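You operate a simulated robot arm through the tools that you are given. There is no shell and no other tool.

You run a simulated robot arm. Do the job below in one go: nothing can be reset, and whatever is moved stays where it is left.

JOB
Set the arc in the brown fixture to yellow light, dimmest step.
Fine: plug of the green adapter in the beige box and slider in before you switch its grey socket on.

It is judged by the outcome, as a careful person would: the job done as asked, and still so three seconds after it is handed in. It fails if anything else is knocked over, pushed out of place, dropped, spilled or broken.

ROBOT AND FRAMES
A 6-joint arm with a two-finger parallel gripper, fixed in place. Base frame: the origin is at the foot of the arm, x ahead of it, y to its left, z up; the work surface is at about z = 800. Units: mm, degrees, N and s.
With the tool pointing down near the work surface it reaches from about 440 to 860 mm from the base axis. Its first joint turns from -115.0 to 115.0 degrees. Payload 4.2 kg.
Tool frame: the origin (TCP) lies between the finger pads and is the grasp point; the fingertips stand 23 mm ahead of it; z points along the fingers, y is the line along which they close. The gripper opens to 94 mm. The fingers are 38 mm wide and 10 mm thick; the gripper's body (54 by 96 mm) begins 39 mm behind the TCP.
Orientation is that of the tool frame in the base frame, as a unit quaternion [x, y, z, w]. With the fingers straight down and closing along the base's y, the tool's x points along the base's -x, its y along +y and its z along -z.

CONTROLS
- The arm moves only by the tool send_rows. Its argument "increments" is a list of rows, each a list of 3 entries, a list of its own where there are three numbers: the shift along the base's x, y, z in cm, then the turn, a rotation vector about the base's x, y, z in degrees, then the opening, from 0 (shut) to 1 (fully open). In form: [[[tx, ty, tz], [wx, wy, wz], grip], ...]. A call has 1 to 20 rows; each row is the pose to reach, as a shift and turn from the pose commanded when the call began. Rows are played at 5 a second. More than 50 mm and 8.6 degrees between two rows, or a gripper value outside its range, and nothing of the call is played. Where a pose cannot be reached the arm comes as near as it can. A force on the tool above 50 N (or 10 N above the force at the start of the call, whichever is more), or a blocked arm, ends the call early, and 0.2 s more pass. The fingers move at their own pace (about 108 mm/s each) and stop on an object; they squeeze with about 38 N. The grip force told is the motor's: it shows also when the fingers shut on nothing. Time passes only in rows, and 0.2 s behind the last, so rows that repeat a pose let the fingers close. It gives the time, the measured TCP pose, the force on the tool (base axes), the opening and the grip force at its end, in the units of the frame above (readings bear some noise), with the torque about the TCP (base axes, N m) and any sound that the robot's microphone picked up.
- Cameras (640 x 400 px; columns grow to the right, rows downward): "scene" is fixed at [219.2, 501.8, 1398]; the picture's right is [-0.80, -0.60, 0.00], its down [-0.35, 0.46, -0.82] and it looks along [0.49, -0.65, -0.58] (base axes); focal length 322 px, centre (320, 200). "wrist" rides on the gripper at [86, 16, -74] in the tool frame; the picture's right is [-0.18, 0.98, 0.00], its down [-0.58, -0.11, -0.81] and it looks along [-0.79, -0.15, 0.59] (tool axes); focal length 243 px, centre (320, 200). There is no depth. A picture from a camera that has moved, and an enlarged one, comes with that camera's place and axes in the base frame and with its lens.
- grab_frame(camera): a new picture of that camera. No time passes.
- slide_trunk(by): slides the trunk up (or, below 0, down) by that many mm; the arm rides with it, the base frame stays. It gives what a move gives, with no picture.
- close_up(camera, box): a new picture of the part [left, top, right, bottom] of that camera's present view, enlarged. No time passes.
- sign_off(): hands the job in; it is judged then, once.

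Nothing tells you positions but the pictures and the camera data. Unless the task says otherwise, let go and move clear before handing in.

The tools are called after "Emit:" by a JSON object that holds its "method" and its "body". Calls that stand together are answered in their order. send_rows: Moves the arm, as the interface text tells. Its arguments: {"type":"object","properties":{"increments":{"type":"array","items":{"type":"array"}}},"required":["increments"]} The other tools are called the same way: slide_trunk (by) slides the trunk up or down; grab_frame (camera) takes a picture; close_up (camera, box) takes an enlarged picture of a part of a camera's view; sign_off () hands the job in.

At the start:

```text
time_s: 0.0
position: [589.8, -122.5, 1163.5]
orientation: [0.0, 1.0, 0.0, 0.0]
contact_force: [-0.2, -0.9, 0.6]
moment: [-0.02, 0.01, 0.01]
width: 93.8
finger_force: 0.1
trunk travel left (down, up): [-750.0, 240.0]
```

scene: 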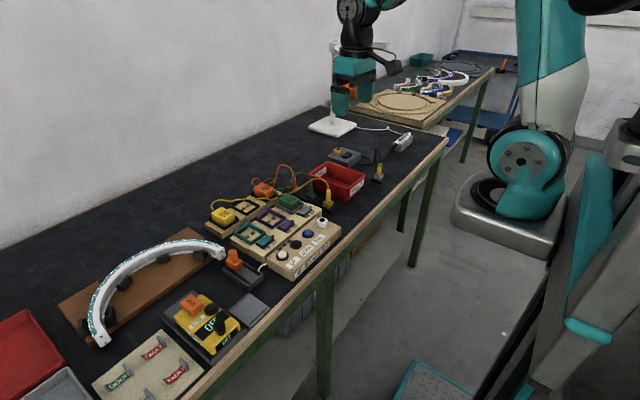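
wrist: 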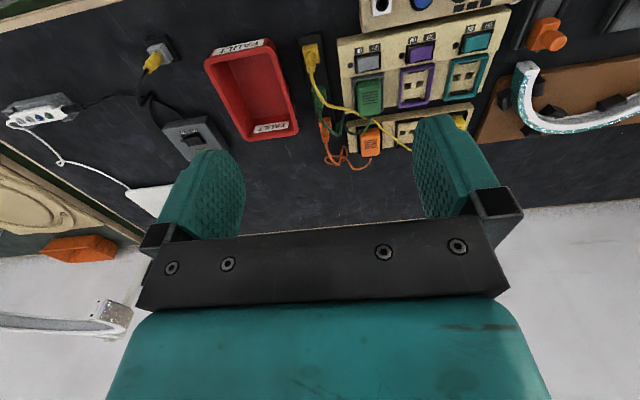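

I see a bench with an arc in a brown fixture at left, a beige box with sockets, adapters and buttons in the middle, and a red bin. I'll look closer before moving anything.

Emit:
{"method": "close_up", "body": {"camera": "scene", "box": [190, 150, 350, 250]}}

Emit:
{"method": "close_up", "body": {"camera": "scene", "box": [240, 180, 340, 280]}}

Emit:
{"method": "close_up", "body": {"camera": "scene", "box": [50, 220, 270, 400]}}

Emit:
{"method": "close_up", "body": {"camera": "wrist", "box": [290, 0, 640, 180]}}

Emit:
{"method": "close_up", "body": {"camera": "scene", "box": [300, 90, 440, 210]}}

```text
4.00 times, centred on (270, 200) of scene
camera zoom: at [219.2, 501.8, 1398.0], right [-0.8, -0.6, 0.0], down [-0.35, 0.46, -0.82], along [0.49, -0.65, -0.58], focal length 1287 px, centre (520, 200)
```

zoom: 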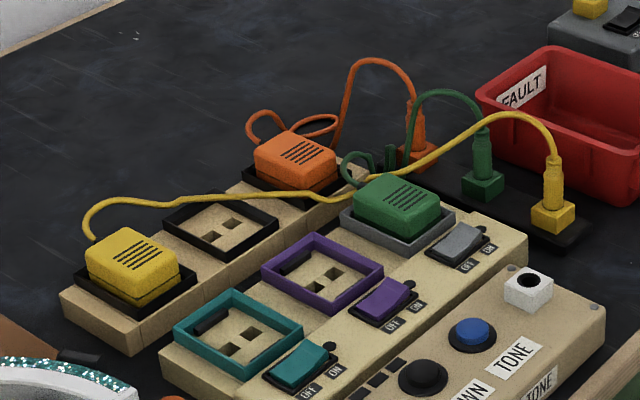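

```text
4.00 times, centred on (290, 230) of scene
camera zoom: at [219.2, 501.8, 1398.0], right [-0.8, -0.6, 0.0], down [-0.35, 0.46, -0.82], along [0.49, -0.65, -0.58], focal length 1287 px, centre (440, 80)
```

zoom: 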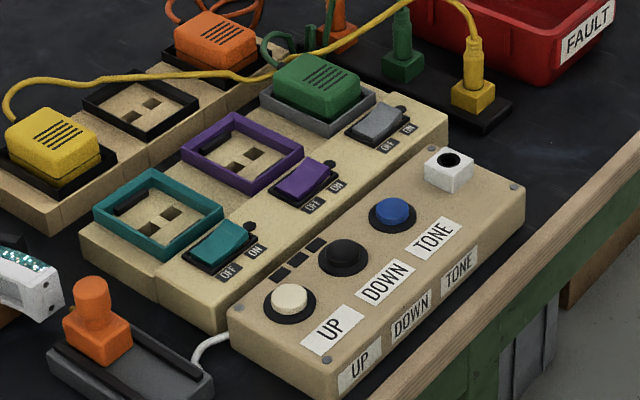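

```text
2.22 times, centred on (160, 310) of scene
camera zoom: at [219.2, 501.8, 1398.0], right [-0.8, -0.6, 0.0], down [-0.35, 0.46, -0.82], along [0.49, -0.65, -0.58], focal length 715 px, centre (676, -44)
```

zoom: 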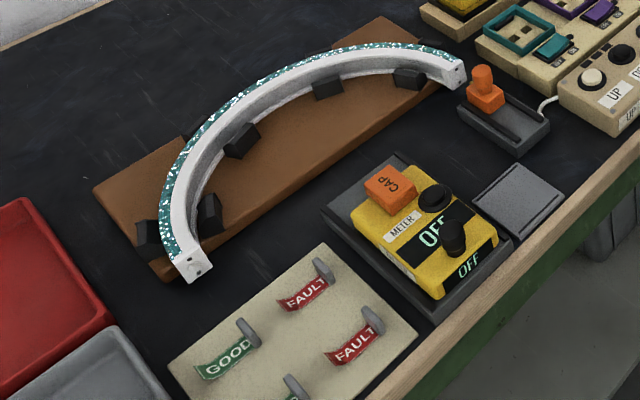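

```text
1.83 times, centred on (465, 90) of wrist
camera zoom: at [504.1, -105.7, 1238.7], right [0.18, 0.98, 0.0], down [0.58, -0.11, 0.81], along [0.79, -0.15, -0.59], focal length 444 px, centre (55, 401)
```

zoom: 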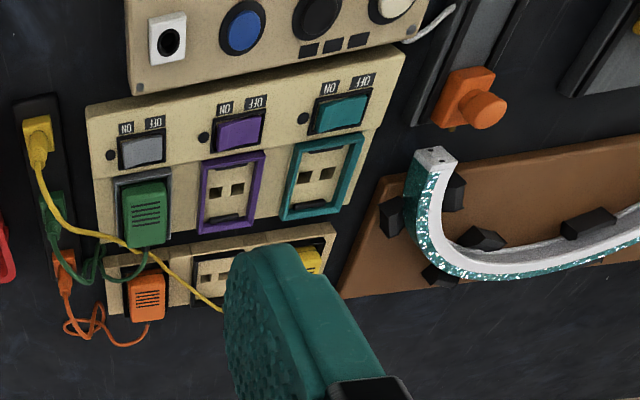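

```text
3.33 times, centred on (370, 150) of scene
camera zoom: at [219.2, 501.8, 1398.0], right [-0.8, -0.6, 0.0], down [-0.35, 0.46, -0.82], along [0.49, -0.65, -0.58], focal length 1072 px, centre (153, 367)
```

zoom: 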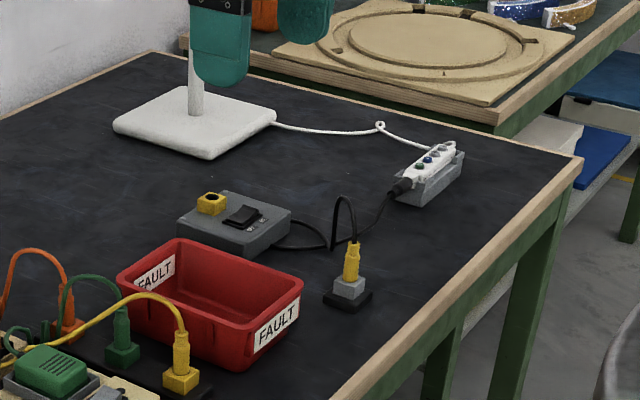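

The green adapter sits in the grey socket, with its green plug parked in the black holder. The control box has a white jack and UP/DOWN/TONE buttons, and the orange slider is beside the arc end. I'll move the wrist camera over the slider for a closer look.

Emit:
{"method": "send_rows", "body": {"increments": [[[0, 4.5, -2], [0, 0, 0], 1], [[0, 9, -4], [0, 0, 0], 1], [[0, 13.5, -6], [0, 0, 0], 1], [[-1, 18, -8], [0, 0, 0], 1], [[-2, 22.5, -10], [0, 0, 0], 1], [[-3, 27, -12], [0, 0, 0], 1], [[-4, 30, -14], [0, 0, 0], 1]]}}

Emit:
{"method": "grab_frame", "body": {"camera": "wrist"}}

Emit:
{"method": "grab_frame", "body": {"camera": "scene"}}

```text
refused: row 4 steps farther than a row can; nothing moved
```

```text
taken
camera wrist: at [504.1, -105.7, 1238.7], right [0.18, 0.98, 0.0], down [0.58, -0.11, 0.81], along [0.79, -0.15, -0.59], focal length 243 px, centre (320, 200)
```

wrist: 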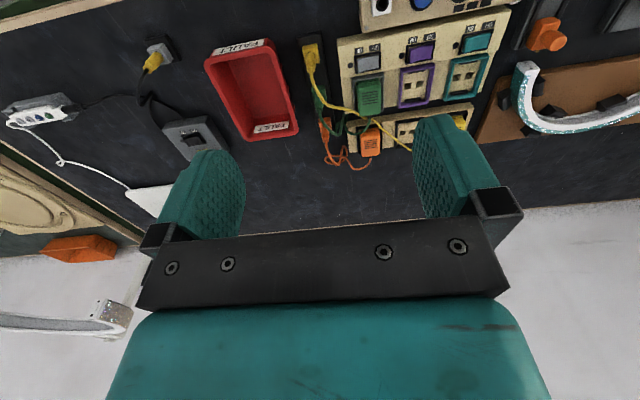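

```text
taken
```

scene: 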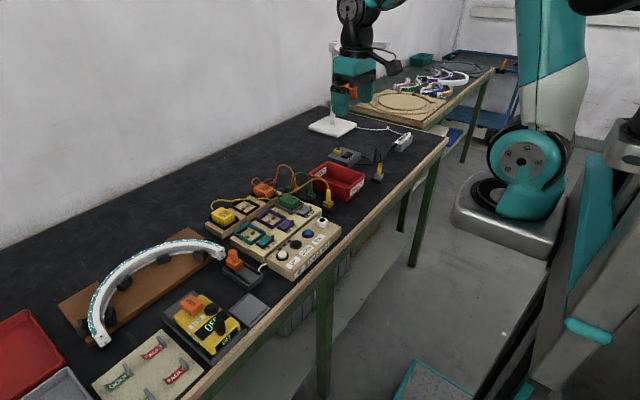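

The call was refused because one step was too long. I'll use smaller steps towards the same viewpoint.

Emit:
{"method": "send_rows", "body": {"increments": [[[0, 4, -2], [0, 0, 0], 1], [[0, 8, -4], [0, 0, 0], 1], [[0, 12, -6], [0, 0, 0], 1], [[-1, 16, -8], [0, 0, 0], 1], [[-2, 20, -10], [0, 0, 0], 1], [[-3, 24, -12], [0, 0, 0], 1], [[-4, 27, -14], [0, 0, 0], 1], [[-5, 30, -16], [0, 0, 0], 1]]}}

Emit:
{"method": "grab_frame", "body": {"camera": "wrist"}}

Emit:
{"method": "grab_frame", "body": {"camera": "scene"}}

```text
time_s: 1.8
position: [538.6, 178.1, 1004.6]
orientation: [0.001, 1.0, 0.0, -0.001]
contact_force: [0.5, -0.3, -0.4]
moment: [0.01, 0.01, 0.01]
width: 94.1
finger_force: 0.1
trunk travel left (down, up): [-750.0, 240.0]
```

```text
taken
camera wrist: at [453.0, 194.6, 1079.0], right [0.18, 0.98, 0.0], down [0.58, -0.11, 0.81], along [0.79, -0.15, -0.59], focal length 243 px, centre (320, 200)
```

wrist: 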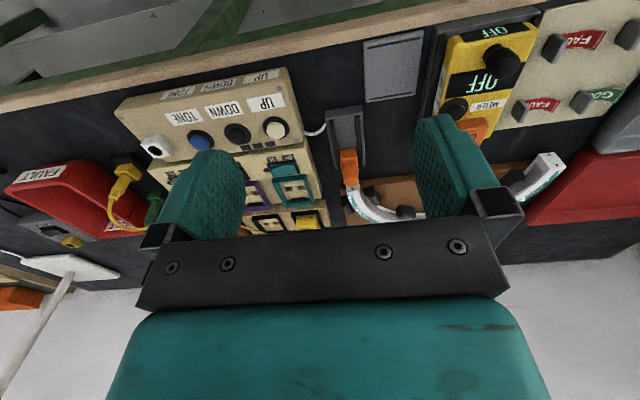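

```text
taken
```

scene: 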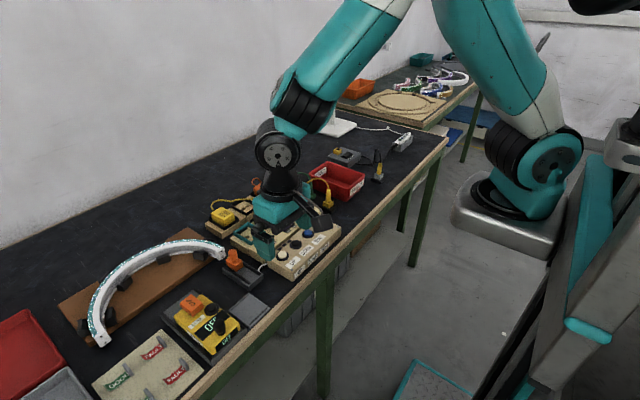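

The slider and arc end now show between the fingers. I'll enlarge them, along with the control box.

Emit:
{"method": "close_up", "body": {"camera": "wrist", "box": [300, 90, 430, 230]}}

Emit:
{"method": "close_up", "body": {"camera": "wrist", "box": [100, 60, 330, 240]}}

Emit:
{"method": "close_up", "body": {"camera": "scene", "box": [200, 230, 290, 300]}}

```text
2.86 times, centred on (365, 160) of wrist
camera zoom: at [453.0, 194.6, 1079.0], right [0.18, 0.98, 0.0], down [0.58, -0.11, 0.81], along [0.79, -0.15, -0.59], focal length 693 px, centre (191, 314)
```

zoom: 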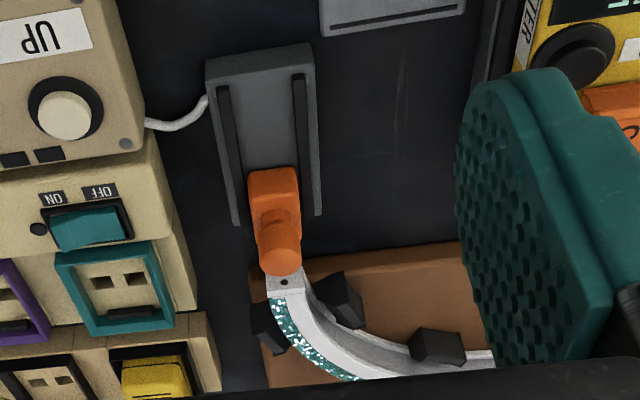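

```text
2.22 times, centred on (215, 150) of wrist
camera zoom: at [453.0, 194.6, 1079.0], right [0.18, 0.98, 0.0], down [0.58, -0.11, 0.81], along [0.79, -0.15, -0.59], focal length 539 px, centre (553, 311)
```

zoom: 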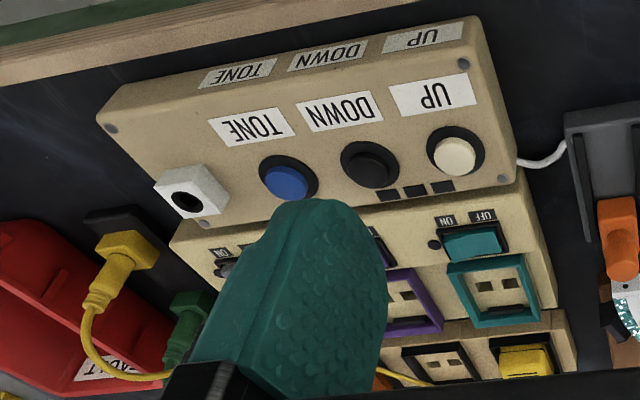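

```text
5.71 times, centred on (245, 265) of scene
camera zoom: at [219.2, 501.8, 1398.0], right [-0.8, -0.6, 0.0], down [-0.35, 0.46, -0.82], along [0.49, -0.65, -0.58], focal length 1838 px, centre (749, -171)
```

zoom: 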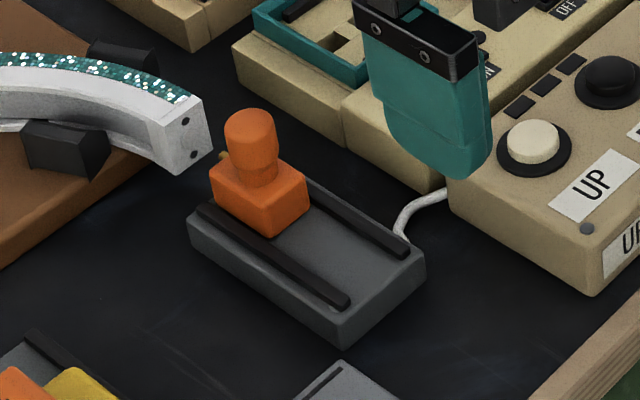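

The knob top is at about (710, 191, 865). The slider track runs along x, with the arc end about 25 mm beyond the slider. Next I'll shift the camera to look at the green plug and the jack.

Emit:
{"method": "send_rows", "body": {"increments": [[[0, -4.8, 0], [0, 0, 0], 1], [[0, -9.6, 0], [0, 0, 0], 1], [[0, -14.4, 0], [0, 0, 0], 1], [[0, -19.2, 0], [0, 0, 0], 1], [[0, -24, 0], [0, 0, 0], 1], [[0, -28.8, 0], [0, 0, 0], 1]]}}

Emit:
{"method": "grab_frame", "body": {"camera": "wrist"}}

Emit:
{"method": "close_up", "body": {"camera": "wrist", "box": [230, 80, 430, 220]}}

Emit:
{"method": "close_up", "body": {"camera": "wrist", "box": [300, 0, 500, 125]}}

```text
time_s: 3.2
position: [541.6, -110.5, 1002.3]
orientation: [-0.001, 1.0, 0.0, -0.001]
contact_force: [0.5, 0.1, -0.3]
moment: [-0.01, 0.04, 0.01]
width: 94.0
finger_force: 0.1
trunk travel left (down, up): [-750.0, 240.0]
```

```text
taken
camera wrist: at [454.9, -94.3, 1077.9], right [0.18, 0.98, 0.0], down [0.58, -0.11, 0.81], along [0.79, -0.15, -0.59], focal length 243 px, centre (320, 200)
```

wrist: 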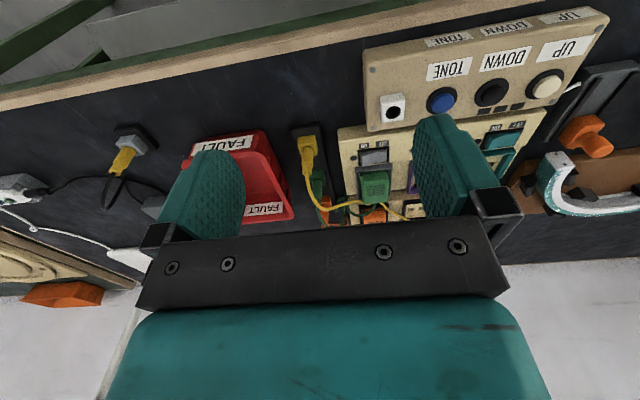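

```text
2.86 times, centred on (330, 150) of wrist
camera zoom: at [454.9, -94.3, 1077.9], right [0.18, 0.98, 0.0], down [0.58, -0.11, 0.81], along [0.79, -0.15, -0.59], focal length 693 px, centre (291, 343)
```

zoom: 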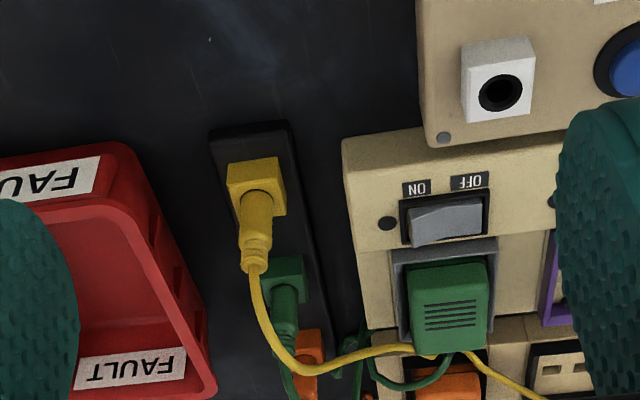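

```text
3.20 times, centred on (400, 62) of wrist
camera zoom: at [454.9, -94.3, 1077.9], right [0.18, 0.98, 0.0], down [0.58, -0.11, 0.81], along [0.79, -0.15, -0.59], focal length 776 px, centre (64, 640)
```

zoom: 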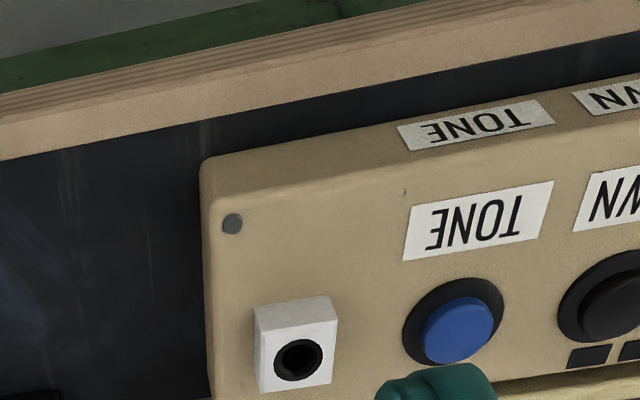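

The white jack's hole faces up, at about (622, -45, 848). The green plug is near (745, -152) behind the yellow one. I'll move in closer over the plugs to pin down their positions.

Emit:
{"method": "send_rows", "body": {"increments": [[[4, -2, -1], [0, 0, 0], 0.7], [[8, -4, -2], [0, 0, 0], 0.7], [[10, -4.5, -3], [0, 0, 0], 0.7], [[10, -4.5, -3], [0, 0, 0], 0.7]]}}

Emit:
{"method": "grab_frame", "body": {"camera": "wrist"}}

Emit:
{"method": "close_up", "body": {"camera": "wrist", "box": [220, 80, 420, 220]}}

Emit:
{"method": "close_up", "body": {"camera": "scene", "box": [260, 140, 360, 220]}}

```text
time_s: 4.2
position: [641.8, -155.4, 973.3]
orientation: [0.0, 1.0, 0.0, 0.0]
contact_force: [0.0, -0.3, -0.5]
moment: [-0.03, -0.01, 0.02]
width: 65.9
finger_force: 0.0
trunk travel left (down, up): [-750.0, 240.0]
```

```text
taken
camera wrist: at [554.9, -139.6, 1048.2], right [0.18, 0.98, 0.0], down [0.58, -0.11, 0.81], along [0.79, -0.15, -0.59], focal length 243 px, centre (320, 200)
```

wrist: 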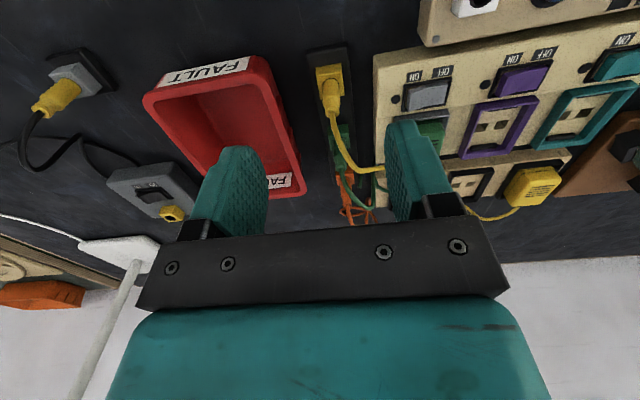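

```text
2.86 times, centred on (320, 150) of wrist
camera zoom: at [554.9, -139.6, 1048.2], right [0.18, 0.98, 0.0], down [0.58, -0.11, 0.81], along [0.79, -0.15, -0.59], focal length 693 px, centre (320, 343)
```

zoom: 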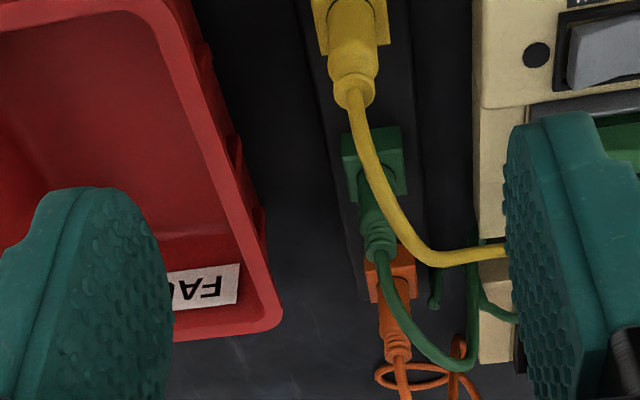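

```text
5.00 times, centred on (310, 180) of scene
camera zoom: at [219.2, 501.8, 1398.0], right [-0.8, -0.6, 0.0], down [-0.35, 0.46, -0.82], along [0.49, -0.65, -0.58], focal length 1608 px, centre (370, 300)
```

zoom: 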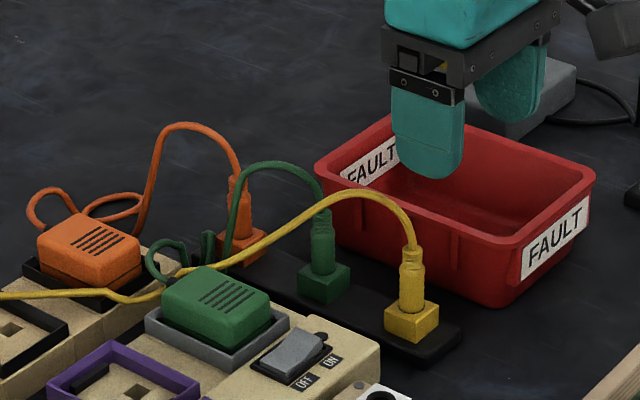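

The green plug's axis is at about (753, -152), with its barrel between z of about 822 and 866. The yellow cable arches close by on the near left side. I'll position above the plug with a moderate opening and check before descending.

Emit:
{"method": "send_rows", "body": {"increments": [[[4, 0, 0], [0, 0, 0], 0.45], [[8, 0.1, 0], [0, 0, 0], 0.4], [[11.4, 0.3, 0], [0, 0, 0], 0.4], [[11.4, 0.3, -3], [0, 0, 0], 0.4], [[11.4, 0.3, -3], [0, 0, 0], 0.4]]}}

Emit:
{"method": "grab_frame", "body": {"camera": "wrist"}}

Emit:
{"method": "close_up", "body": {"camera": "wrist", "box": [230, 80, 410, 220]}}

Emit:
{"method": "close_up", "body": {"camera": "scene", "box": [260, 140, 360, 220]}}

```text
time_s: 5.4
position: [754.4, -152.4, 943.3]
orientation: [0.0, 1.0, 0.0, 0.0]
contact_force: [-0.3, 0.3, -0.6]
moment: [-0.02, -0.02, 0.03]
width: 37.4
finger_force: 0.1
trunk travel left (down, up): [-750.0, 240.0]
```

```text
taken
camera wrist: at [667.9, -135.7, 1018.4], right [0.18, 0.98, 0.0], down [0.58, -0.11, 0.81], along [0.79, -0.15, -0.59], focal length 243 px, centre (320, 200)
```

wrist: 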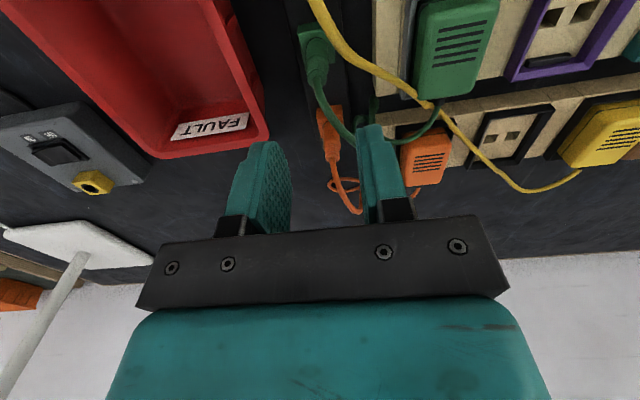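

```text
2.86 times, centred on (320, 150) of wrist
camera zoom: at [667.9, -135.7, 1018.4], right [0.18, 0.98, 0.0], down [0.58, -0.11, 0.81], along [0.79, -0.15, -0.59], focal length 693 px, centre (320, 343)
```

zoom: 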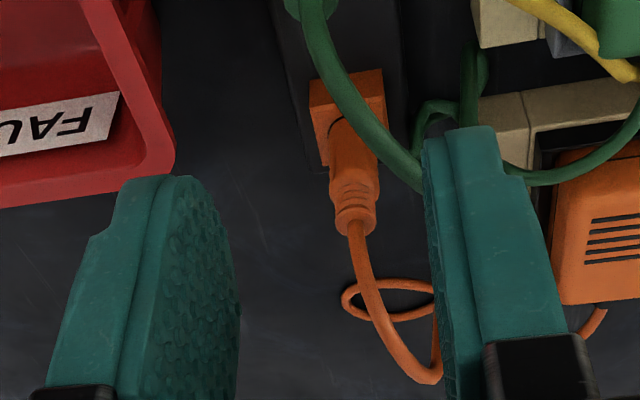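

```text
5.00 times, centred on (310, 180) of scene
camera zoom: at [219.2, 501.8, 1398.0], right [-0.8, -0.6, 0.0], down [-0.35, 0.46, -0.82], along [0.49, -0.65, -0.58], focal length 1608 px, centre (370, 300)
```

zoom: 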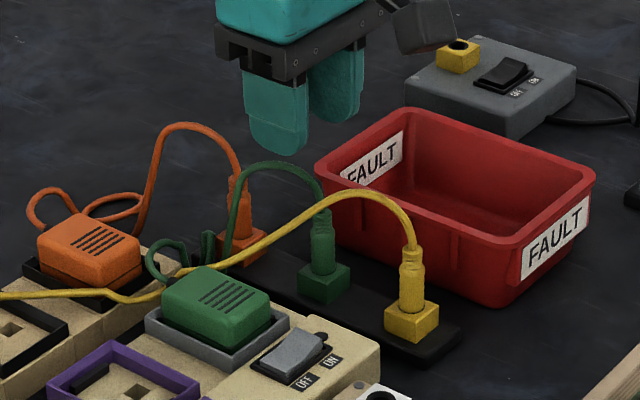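

The hand is lined up over the green plug within a couple of mm. I'll descend around its barrel, watching the force, with the fingers still open.

Emit:
{"method": "send_rows", "body": {"increments": [[[0, 0.1, -2], [0, 0, 0], 0.4], [[0, 0.1, -4], [0, 0, 0], 0.4], [[0, 0.1, -6], [0, 0, 0], 0.4], [[0, 0.1, -7.5], [0, 0, 0], 0.4], [[0, 0.1, -8.5], [0, 0, 0], 0.4], [[0, 0.1, -9.2], [0, 0, 0], 0.4]]}}

Emit:
{"method": "close_up", "body": {"camera": "wrist", "box": [220, 60, 420, 230]}}

Emit:
{"method": "close_up", "body": {"camera": "scene", "box": [260, 140, 360, 220]}}

```text
time_s: 6.8
position: [754.9, -149.9, 852.9]
orientation: [0.0, 1.0, 0.0, 0.001]
contact_force: [-0.1, 0.4, -0.9]
moment: [-0.02, 0.03, 0.02]
width: 37.7
finger_force: 0.0
trunk travel left (down, up): [-750.0, 240.0]
```

```text
2.35 times, centred on (320, 145) of wrist
camera zoom: at [668.0, -134.1, 927.0], right [0.18, 0.98, 0.0], down [0.58, -0.11, 0.81], along [0.79, -0.15, -0.59], focal length 571 px, centre (320, 329)
```

zoom: 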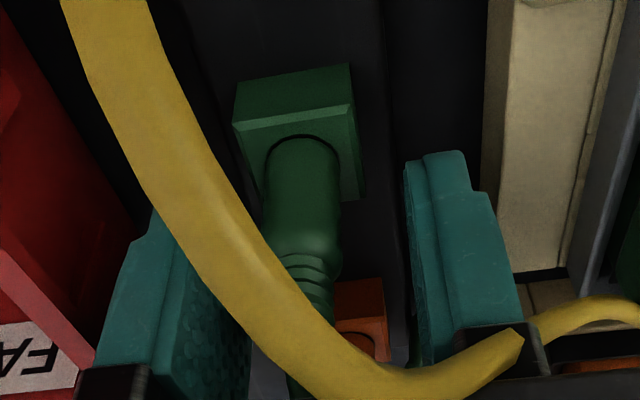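

```text
5.00 times, centred on (310, 180) of scene
camera zoom: at [219.2, 501.8, 1398.0], right [-0.8, -0.6, 0.0], down [-0.35, 0.46, -0.82], along [0.49, -0.65, -0.58], focal length 1608 px, centre (370, 300)
```

zoom: 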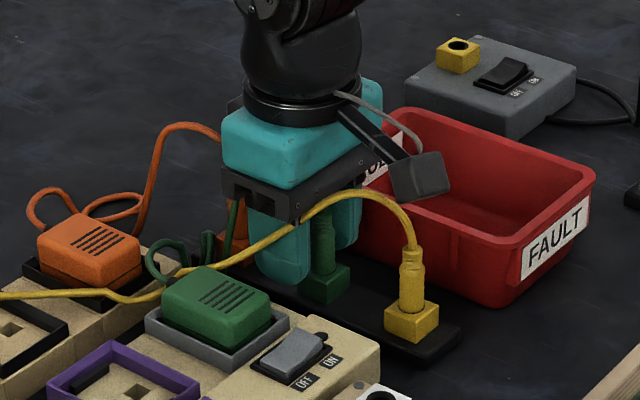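

The fingers straddle the barrel with no contact. The plug is centred at about (749, -152), so I'll nudge a little and close the grip.

Emit:
{"method": "send_rows", "body": {"increments": [[[-0.3, -0.21, -0.2], [0, 0, 0], 0.4], [[-0.3, -0.21, -0.2], [0, 0, 0], 0.2], [[-0.3, -0.21, -0.2], [0, 0, 0], 0.1], [[-0.3, -0.21, -0.2], [0, 0, 0], 0.0], [[-0.3, -0.21, -0.2], [0, 0, 0], 0.0], [[-0.3, -0.21, -0.2], [0, 0, 0], 0.0]]}}

Emit:
{"method": "close_up", "body": {"camera": "wrist", "box": [220, 60, 420, 230]}}

Emit:
{"method": "close_up", "body": {"camera": "scene", "box": [260, 140, 360, 220]}}

```text
time_s: 8.2
position: [751.6, -151.3, 849.8]
orientation: [-0.001, 1.0, 0.0, 0.0]
contact_force: [-0.8, 9.1, -1.2]
moment: [0.36, 0.18, -0.44]
width: 24.0
finger_force: 44.8
trunk travel left (down, up): [-750.0, 240.0]
```

```text
2.35 times, centred on (320, 145) of wrist
camera zoom: at [664.8, -135.7, 925.1], right [0.18, 0.98, 0.0], down [0.58, -0.11, 0.81], along [0.79, -0.15, -0.59], focal length 571 px, centre (320, 329)
```

zoom: 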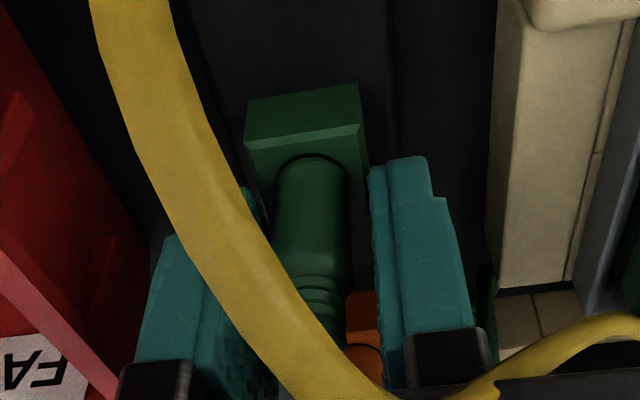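

```text
5.00 times, centred on (310, 180) of scene
camera zoom: at [219.2, 501.8, 1398.0], right [-0.8, -0.6, 0.0], down [-0.35, 0.46, -0.82], along [0.49, -0.65, -0.58], focal length 1608 px, centre (370, 300)
```

zoom: 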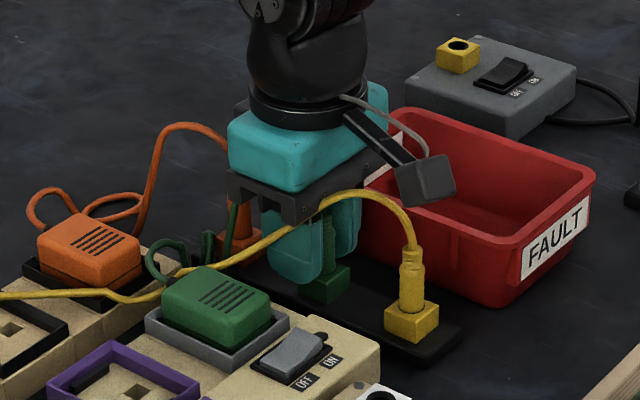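

The opening stopped at 24 mm, which is the plug's square collar, so only the fingertips have caught it. I'll open, go about 9 mm lower, shift slightly and re-grip on the collar properly.

Emit:
{"method": "send_rows", "body": {"increments": [[[0, 0.07, 0], [0, 0, 0], 0.4], [[0, 0.07, 0], [0, 0, 0], 0.4], [[-0.4, 0.07, -0.4], [0, 0, 0], 0.4], [[-0.4, 0.07, -0.9], [0, 0, 0], 0.4], [[-0.4, 0.07, -0.9], [0, 0, 0], 0.4]]}}

Emit:
{"method": "close_up", "body": {"camera": "wrist", "box": [220, 60, 420, 230]}}

Emit:
{"method": "close_up", "body": {"camera": "scene", "box": [280, 160, 360, 220]}}

```text
time_s: 9.4
position: [748.6, -151.7, 841.0]
orientation: [0.0, 1.0, -0.001, 0.0]
contact_force: [-0.3, 0.2, -0.2]
moment: [-0.01, 0.04, 0.0]
width: 37.7
finger_force: 0.0
trunk travel left (down, up): [-750.0, 240.0]
```

```text
2.35 times, centred on (320, 145) of wrist
camera zoom: at [660.9, -135.9, 915.7], right [0.18, 0.98, 0.0], down [0.58, -0.11, 0.81], along [0.79, -0.15, -0.59], focal length 571 px, centre (320, 329)
```

zoom: 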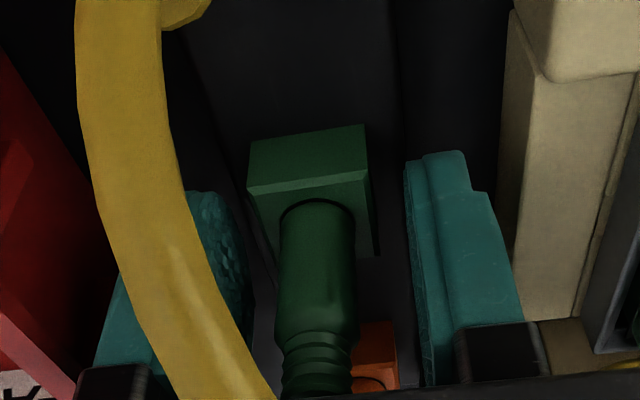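

```text
6.67 times, centred on (320, 190) of scene
camera zoom: at [219.2, 501.8, 1398.0], right [-0.8, -0.6, 0.0], down [-0.35, 0.46, -0.82], along [0.49, -0.65, -0.58], focal length 2144 px, centre (320, 267)
```

zoom: 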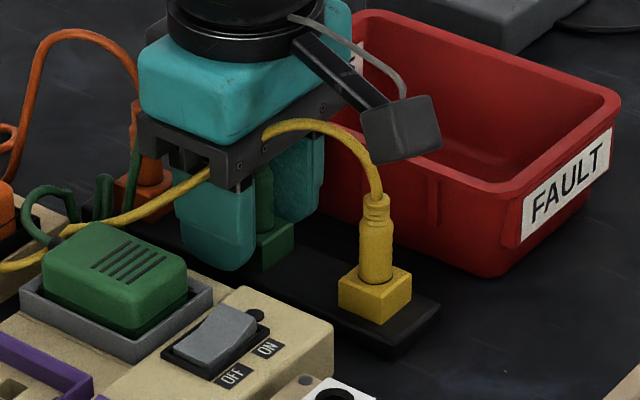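

The fingers now flank the collar. I'll close on it, then lift slowly straight up.

Emit:
{"method": "send_rows", "body": {"increments": [[[0, 0, 0], [0, 0, 0], 0.2], [[0, 0, 0], [0, 0, 0], 0.0], [[0, 0, 0], [0, 0, 0], 0.0], [[0, 0, 0], [0, 0, 0], 0.0]]}}

```text
time_s: 10.4
position: [747.8, -152.0, 841.1]
orientation: [0.0, 1.0, 0.0, 0.0]
contact_force: [-0.1, 2.9, -1.3]
moment: [0.17, -0.17, -0.26]
width: 23.9
finger_force: 44.4
trunk travel left (down, up): [-750.0, 240.0]
```

Emit:
{"method": "send_rows", "body": {"increments": [[[0, 0, 0.5], [0, 0, 0], 0.0], [[0, 0, 1.0], [0, 0, 0], 0.0], [[0, 0, 1.5], [0, 0, 0], 0.0], [[0, 0, 2.5], [0, 0, 0], 0.0], [[0, 0, 4], [0, 0, 0], 0.0], [[0, 0, 5.5], [0, 0, 0], 0.0], [[0, 0, 7], [0, 0, 0], 0.0]]}}

Emit:
{"method": "grab_frame", "body": {"camera": "wrist"}}

Emit:
{"method": "close_up", "body": {"camera": "scene", "box": [260, 130, 360, 220]}}

```text
time_s: 10.9
position: [747.5, -152.3, 842.0]
orientation: [0.0, 1.0, 0.001, -0.001]
contact_force: [14.3, -0.2, -31.0]
moment: [-0.19, -1.85, -0.2]
width: 23.9
finger_force: 45.0
trunk travel left (down, up): [-750.0, 240.0]
stopped in row 2: the force on the tool passed its limit at 58 N (the readings are from after the stop); the commanded pose is now the measured one
```

```text
taken
camera wrist: at [661.0, -135.6, 915.8], right [0.18, 0.98, 0.0], down [0.58, -0.11, 0.81], along [0.79, -0.15, -0.59], focal length 243 px, centre (320, 200)
```

wrist: 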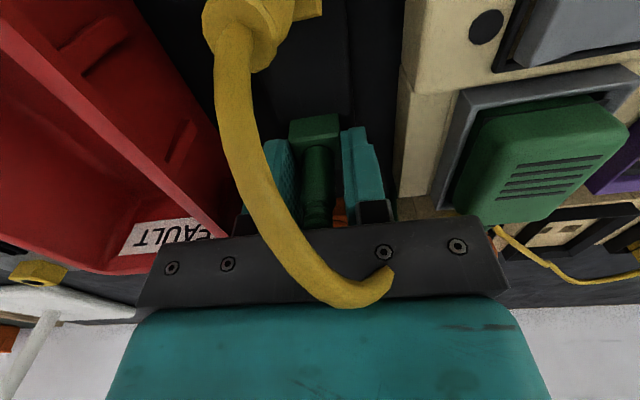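

```text
4.44 times, centred on (310, 175) of scene
camera zoom: at [219.2, 501.8, 1398.0], right [-0.8, -0.6, 0.0], down [-0.35, 0.46, -0.82], along [0.49, -0.65, -0.58], focal length 1430 px, centre (364, 311)
```

zoom: 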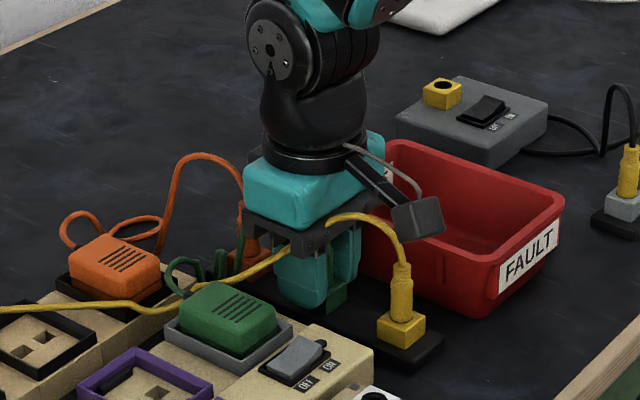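

The pull met firm resistance, and the far-right plug sits in a similar cube. So the green cube is a fixed parking jack, and the plug is only the round barrel above it. I'll release, rise about 16 mm and grip the barrel instead.

Emit:
{"method": "send_rows", "body": {"increments": [[[0, 0, 0], [0, 0, 0], 0.2], [[0, 0, 0], [0, 0, 0], 0.4], [[0, 0, 0], [0, 0, 0], 0.4], [[0, 0.05, 0.8], [0, 0, 0], 0.4], [[0, 0.05, 1.6], [0, 0, 0], 0.4], [[0, 0.05, 1.6], [0, 0, 0], 0.4]]}}

Emit:
{"method": "close_up", "body": {"camera": "wrist", "box": [240, 80, 400, 230]}}

Emit:
{"method": "close_up", "body": {"camera": "scene", "box": [260, 130, 360, 220]}}

```text
time_s: 12.3
position: [746.6, -152.0, 860.4]
orientation: [0.0, 1.0, 0.0, -0.002]
contact_force: [-0.6, -1.2, -0.1]
moment: [-0.02, -0.01, -0.03]
width: 37.7
finger_force: 0.1
trunk travel left (down, up): [-750.0, 240.0]
```

```text
2.67 times, centred on (320, 155) of wrist
camera zoom: at [659.6, -134.8, 934.9], right [0.18, 0.98, 0.0], down [0.58, -0.11, 0.8], along [0.79, -0.15, -0.59], focal length 647 px, centre (320, 320)
```

zoom: 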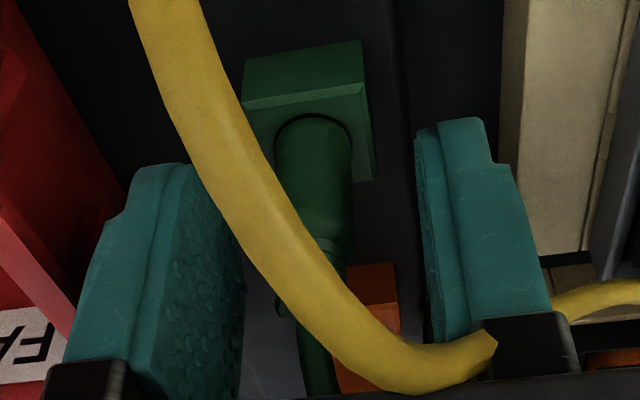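

```text
4.44 times, centred on (310, 175) of scene
camera zoom: at [219.2, 501.8, 1398.0], right [-0.8, -0.6, 0.0], down [-0.35, 0.46, -0.82], along [0.49, -0.65, -0.58], focal length 1430 px, centre (364, 311)
```

zoom: 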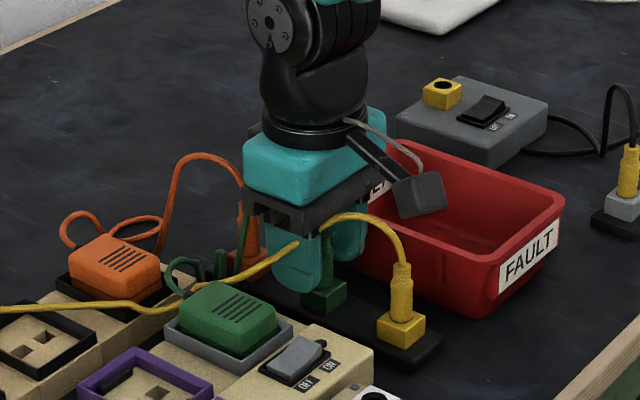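

The holder hasn't moved. I'll settle at z of about 857 and close on the barrel.

Emit:
{"method": "send_rows", "body": {"increments": [[[0.1, 0.05, -0.35], [0, 0, 0], 0.4], [[0.1, 0.05, -0.35], [0, 0, 0], 0.2], [[0.1, 0.05, -0.35], [0, 0, 0], 0.0], [[0.1, 0.05, -0.35], [0, 0, 0], 0.0], [[0.1, 0.05, -0.35], [0, 0, 0], 0.0]]}}

Emit:
{"method": "close_up", "body": {"camera": "wrist", "box": [240, 80, 400, 230]}}

```text
time_s: 13.5
position: [746.9, -149.8, 857.1]
orientation: [0.0, 1.0, 0.0, -0.002]
contact_force: [0.1, -0.9, 0.9]
moment: [-0.04, 0.02, 0.0]
width: 13.7
finger_force: 38.6
trunk travel left (down, up): [-750.0, 240.0]
```

```text
2.67 times, centred on (320, 155) of wrist
camera zoom: at [660.5, -134.6, 931.2], right [0.18, 0.98, 0.0], down [0.58, -0.11, 0.8], along [0.79, -0.15, -0.59], focal length 647 px, centre (320, 320)
```

zoom: 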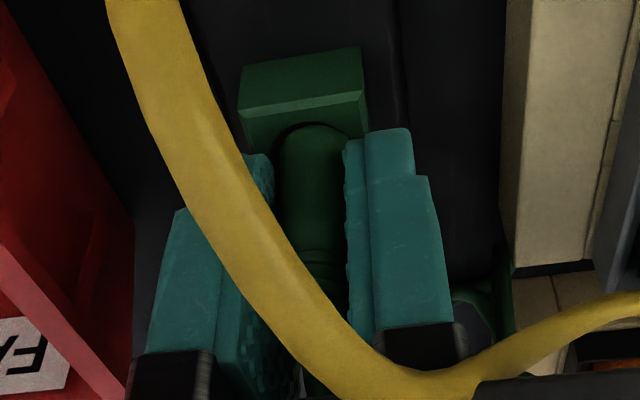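

The barrel is gripped at 13.7 mm with almost no side force. I'll lift gently.

Emit:
{"method": "send_rows", "body": {"increments": [[[0, 0, 0.2], [0, 0, 0], 0.0], [[0, 0, 0.4], [0, 0, 0], 0.0], [[0, 0, 0.7], [0, 0, 0], 0.0], [[0, 0, 1.1], [0, 0, 0], 0.0], [[0, 0, 1.6], [0, 0, 0], 0.0], [[0, 0, 2.4], [0, 0, 0], 0.0], [[0, 0, 3.4], [0, 0, 0], 0.0], [[0, 0, 4.5], [0, 0, 0], 0.0], [[0, 0, 6], [0, 0, 0], 0.0]]}}

Emit:
{"method": "grab_frame", "body": {"camera": "wrist"}}

Emit:
{"method": "close_up", "body": {"camera": "scene", "box": [260, 130, 360, 220]}}

```text
time_s: 15.5
position: [747.0, -150.7, 916.4]
orientation: [0.0, 1.0, 0.0, -0.002]
contact_force: [-0.8, 0.0, -0.5]
moment: [-0.01, -0.02, -0.02]
width: 13.7
finger_force: 38.1
trunk travel left (down, up): [-750.0, 240.0]
```

```text
taken
camera wrist: at [660.4, -134.4, 991.1], right [0.18, 0.98, 0.0], down [0.58, -0.11, 0.8], along [0.79, -0.15, -0.59], focal length 243 px, centre (320, 200)
```

wrist: 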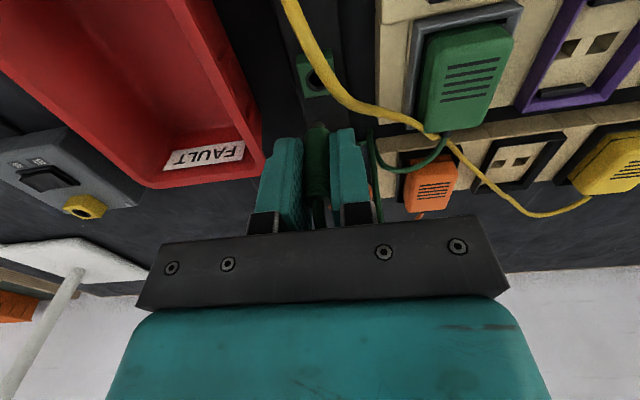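

```text
4.44 times, centred on (310, 175) of scene
camera zoom: at [219.2, 501.8, 1398.0], right [-0.8, -0.6, 0.0], down [-0.35, 0.46, -0.82], along [0.49, -0.65, -0.58], focal length 1430 px, centre (364, 311)
```

zoom: 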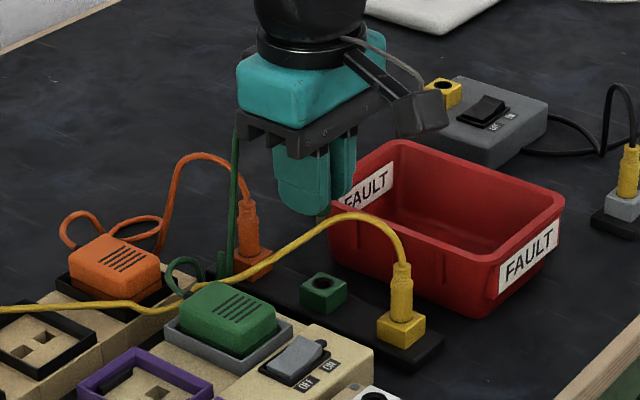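

The plug is out, and the empty green jack serves as a reference for alignment. I'll enlarge it for its exact pixel position and then move over the white jack.

Emit:
{"method": "close_up", "body": {"camera": "wrist", "box": [270, 30, 370, 130]}}

Emit:
{"method": "close_up", "body": {"camera": "scene", "box": [280, 170, 350, 250]}}

```text
4.00 times, centred on (320, 80) of wrist
camera zoom: at [660.4, -134.4, 991.1], right [0.18, 0.98, 0.0], down [0.58, -0.11, 0.8], along [0.79, -0.15, -0.59], focal length 970 px, centre (320, 680)
```

zoom: 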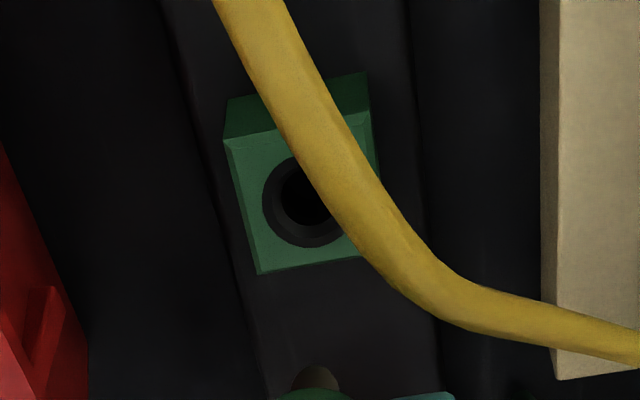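

```text
5.00 times, centred on (315, 210) of scene
camera zoom: at [219.2, 501.8, 1398.0], right [-0.8, -0.6, 0.0], down [-0.35, 0.46, -0.82], along [0.49, -0.65, -0.58], focal length 1608 px, centre (345, 150)
```

zoom: 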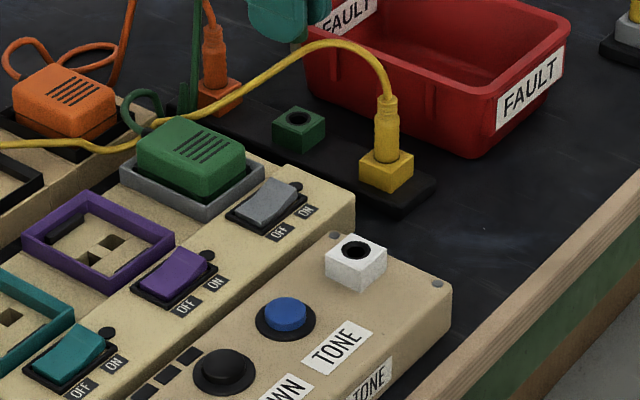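

The white hole works out at about (622, -45, 848), an offset of (-123, +107, +20) from the green jack. I'll move by that offset so the hole should show at the same pixel as the green hole did.

Emit:
{"method": "send_rows", "body": {"increments": [[[0, 0, 2], [0, 0, 0], 0.0], [[-3.1, 2.7, 2], [0, 0, 0], 0.0], [[-6.2, 5.4, 2], [0, 0, 0], 0.0], [[-9.3, 8.1, 2], [0, 0, 0], 0.0], [[-12.3, 10.7, 2], [0, 0, 0], 0.0], [[-12.3, 10.7, 2], [0, 0, 0], 0.0]]}}

Emit:
{"method": "grab_frame", "body": {"camera": "wrist"}}

Emit:
{"method": "close_up", "body": {"camera": "wrist", "box": [270, 30, 370, 130]}}

Emit:
{"method": "close_up", "body": {"camera": "scene", "box": [280, 170, 350, 250]}}

```text
time_s: 16.9
position: [623.8, -43.8, 935.4]
orientation: [0.0, 1.0, 0.0, -0.003]
contact_force: [-0.1, -0.4, -0.6]
moment: [-0.01, 0.01, 0.01]
width: 13.7
finger_force: 38.1
trunk travel left (down, up): [-750.0, 240.0]
```

```text
taken
camera wrist: at [537.0, -27.4, 1010.6], right [0.18, 0.98, 0.0], down [0.58, -0.11, 0.8], along [0.79, -0.15, -0.59], focal length 243 px, centre (320, 200)
```

wrist: 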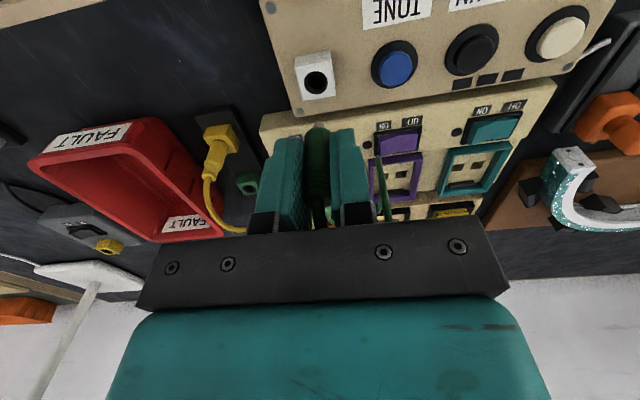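

```text
4.00 times, centred on (320, 80) of wrist
camera zoom: at [537.0, -27.4, 1010.6], right [0.18, 0.98, 0.0], down [0.58, -0.11, 0.8], along [0.79, -0.15, -0.59], focal length 970 px, centre (320, 680)
```

zoom: 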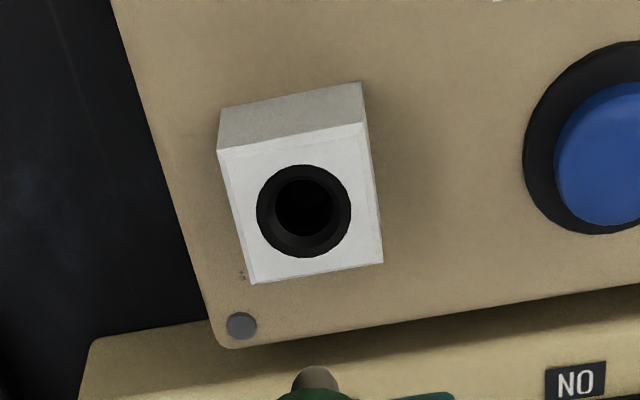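

```text
5.00 times, centred on (315, 210) of scene
camera zoom: at [219.2, 501.8, 1398.0], right [-0.8, -0.6, 0.0], down [-0.35, 0.46, -0.82], along [0.49, -0.65, -0.58], focal length 1608 px, centre (345, 150)
```

zoom: 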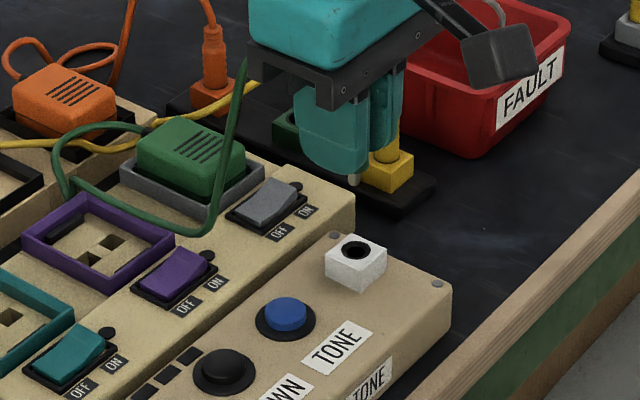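

The white hole shows within a few pixels of the reference, so I only need a sub-millimetre correction. I'll descend until the tip is just above the hole and check again.

Emit:
{"method": "send_rows", "body": {"increments": [[[0.04, -0.05, -1], [0, 0, 0], 0.0], [[0.04, -0.05, -2], [0, 0, 0], 0.0], [[0.04, -0.05, -3.1], [0, 0, 0], 0.0], [[0.04, -0.05, -3.1], [0, 0, 0], 0.0]]}}

Emit:
{"method": "close_up", "body": {"camera": "wrist", "box": [270, 80, 370, 180]}}

Emit:
{"method": "close_up", "body": {"camera": "scene", "box": [290, 180, 350, 240]}}

```text
time_s: 17.9
position: [624.2, -43.9, 904.4]
orientation: [0.0, 1.0, -0.001, -0.001]
contact_force: [-0.1, 0.0, -0.5]
moment: [0.02, -0.02, -0.01]
width: 13.7
finger_force: 37.6
trunk travel left (down, up): [-750.0, 240.0]
```

```text
4.00 times, centred on (320, 130) of wrist
camera zoom: at [537.5, -28.1, 979.9], right [0.18, 0.98, 0.0], down [0.58, -0.11, 0.8], along [0.79, -0.15, -0.59], focal length 970 px, centre (320, 480)
```

zoom: 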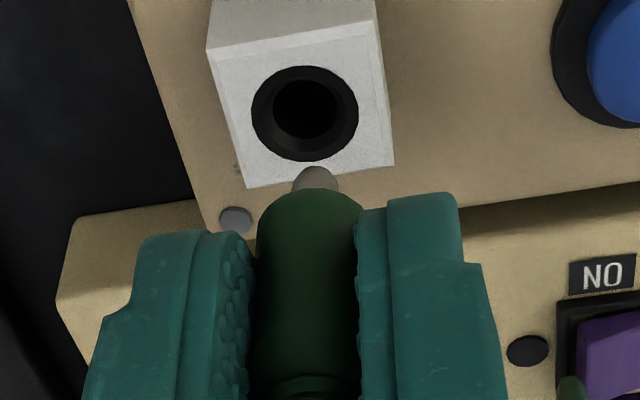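

```text
6.67 times, centred on (320, 210) of scene
camera zoom: at [219.2, 501.8, 1398.0], right [-0.8, -0.6, 0.0], down [-0.35, 0.46, -0.82], along [0.49, -0.65, -0.58], focal length 2144 px, centre (320, 133)
```

zoom: 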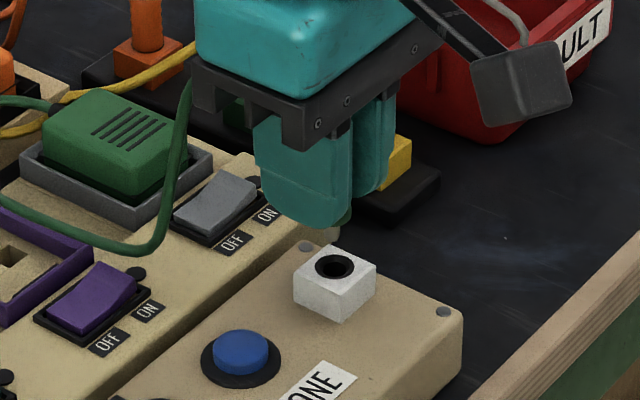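

The tip is just above the hole, perhaps 0.6 mm off in y. I'll correct that and descend slowly, watching the contact force.

Emit:
{"method": "send_rows", "body": {"increments": [[[0, -0.06, -0.3], [0, 0, 0], 0.0], [[0, -0.06, -0.6], [0, 0, 0], 0.0], [[0, -0.06, -0.9], [0, 0, 0], 0.0], [[0, -0.06, -1.1], [0, 0, 0], 0.0]]}}

Emit:
{"method": "close_up", "body": {"camera": "wrist", "box": [270, 80, 370, 180]}}

Emit:
{"method": "close_up", "body": {"camera": "scene", "box": [290, 180, 350, 240]}}

```text
time_s: 18.9
position: [625.2, -43.9, 893.8]
orientation: [-0.001, 1.0, 0.0, -0.001]
contact_force: [0.2, -0.4, -0.9]
moment: [0.01, 0.0, 0.01]
width: 13.5
finger_force: 37.7
trunk travel left (down, up): [-750.0, 240.0]
```

```text
4.00 times, centred on (320, 130) of wrist
camera zoom: at [537.9, -28.6, 969.1], right [0.18, 0.98, 0.0], down [0.58, -0.11, 0.8], along [0.79, -0.15, -0.59], focal length 970 px, centre (320, 480)
```

zoom: 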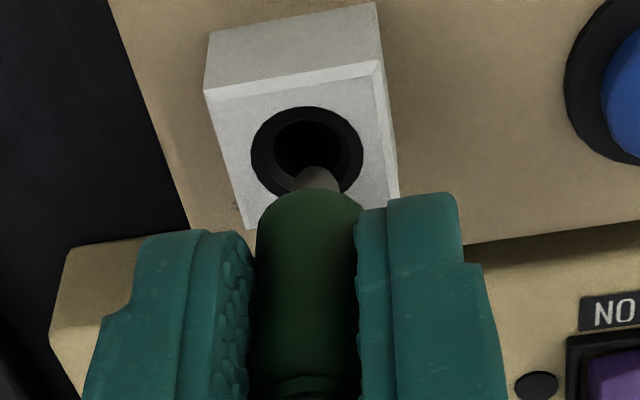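

```text
6.67 times, centred on (320, 210) of scene
camera zoom: at [219.2, 501.8, 1398.0], right [-0.8, -0.6, 0.0], down [-0.35, 0.46, -0.82], along [0.49, -0.65, -0.58], focal length 2144 px, centre (320, 133)
```

zoom: 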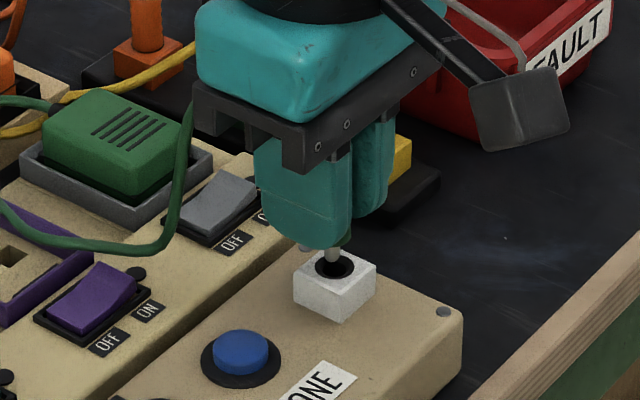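

The tip is right at the hole entrance with no contact force yet. I'll look closer from both cameras before pushing on.

Emit:
{"method": "close_up", "body": {"camera": "scene", "box": [312, 208, 332, 224]}}

Emit:
{"method": "close_up", "body": {"camera": "wrist", "box": [300, 100, 340, 135]}}

```text
16.00 times, centred on (322, 216) of scene
camera zoom: at [219.2, 501.8, 1398.0], right [-0.8, -0.6, 0.0], down [-0.35, 0.46, -0.82], along [0.49, -0.65, -0.58], focal length 5147 px, centre (288, -56)
```

zoom: 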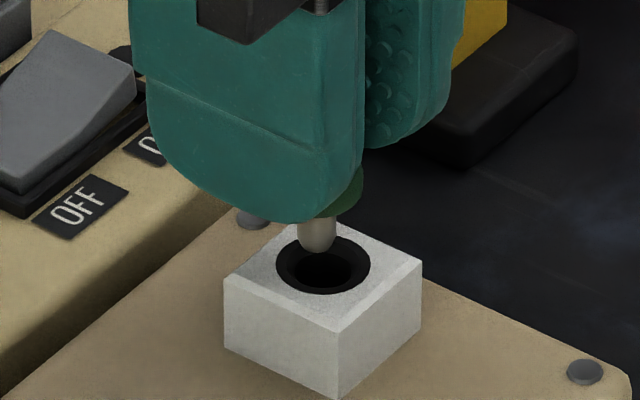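

```text
11.43 times, centred on (320, 118) of wrist
camera zoom: at [537.9, -28.6, 969.1], right [0.18, 0.98, 0.0], down [0.58, -0.11, 0.8], along [0.79, -0.15, -0.59], focal length 2773 px, centre (320, 1143)
```

zoom: 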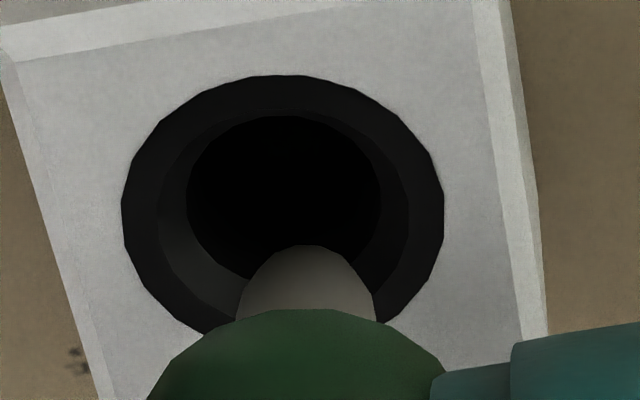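

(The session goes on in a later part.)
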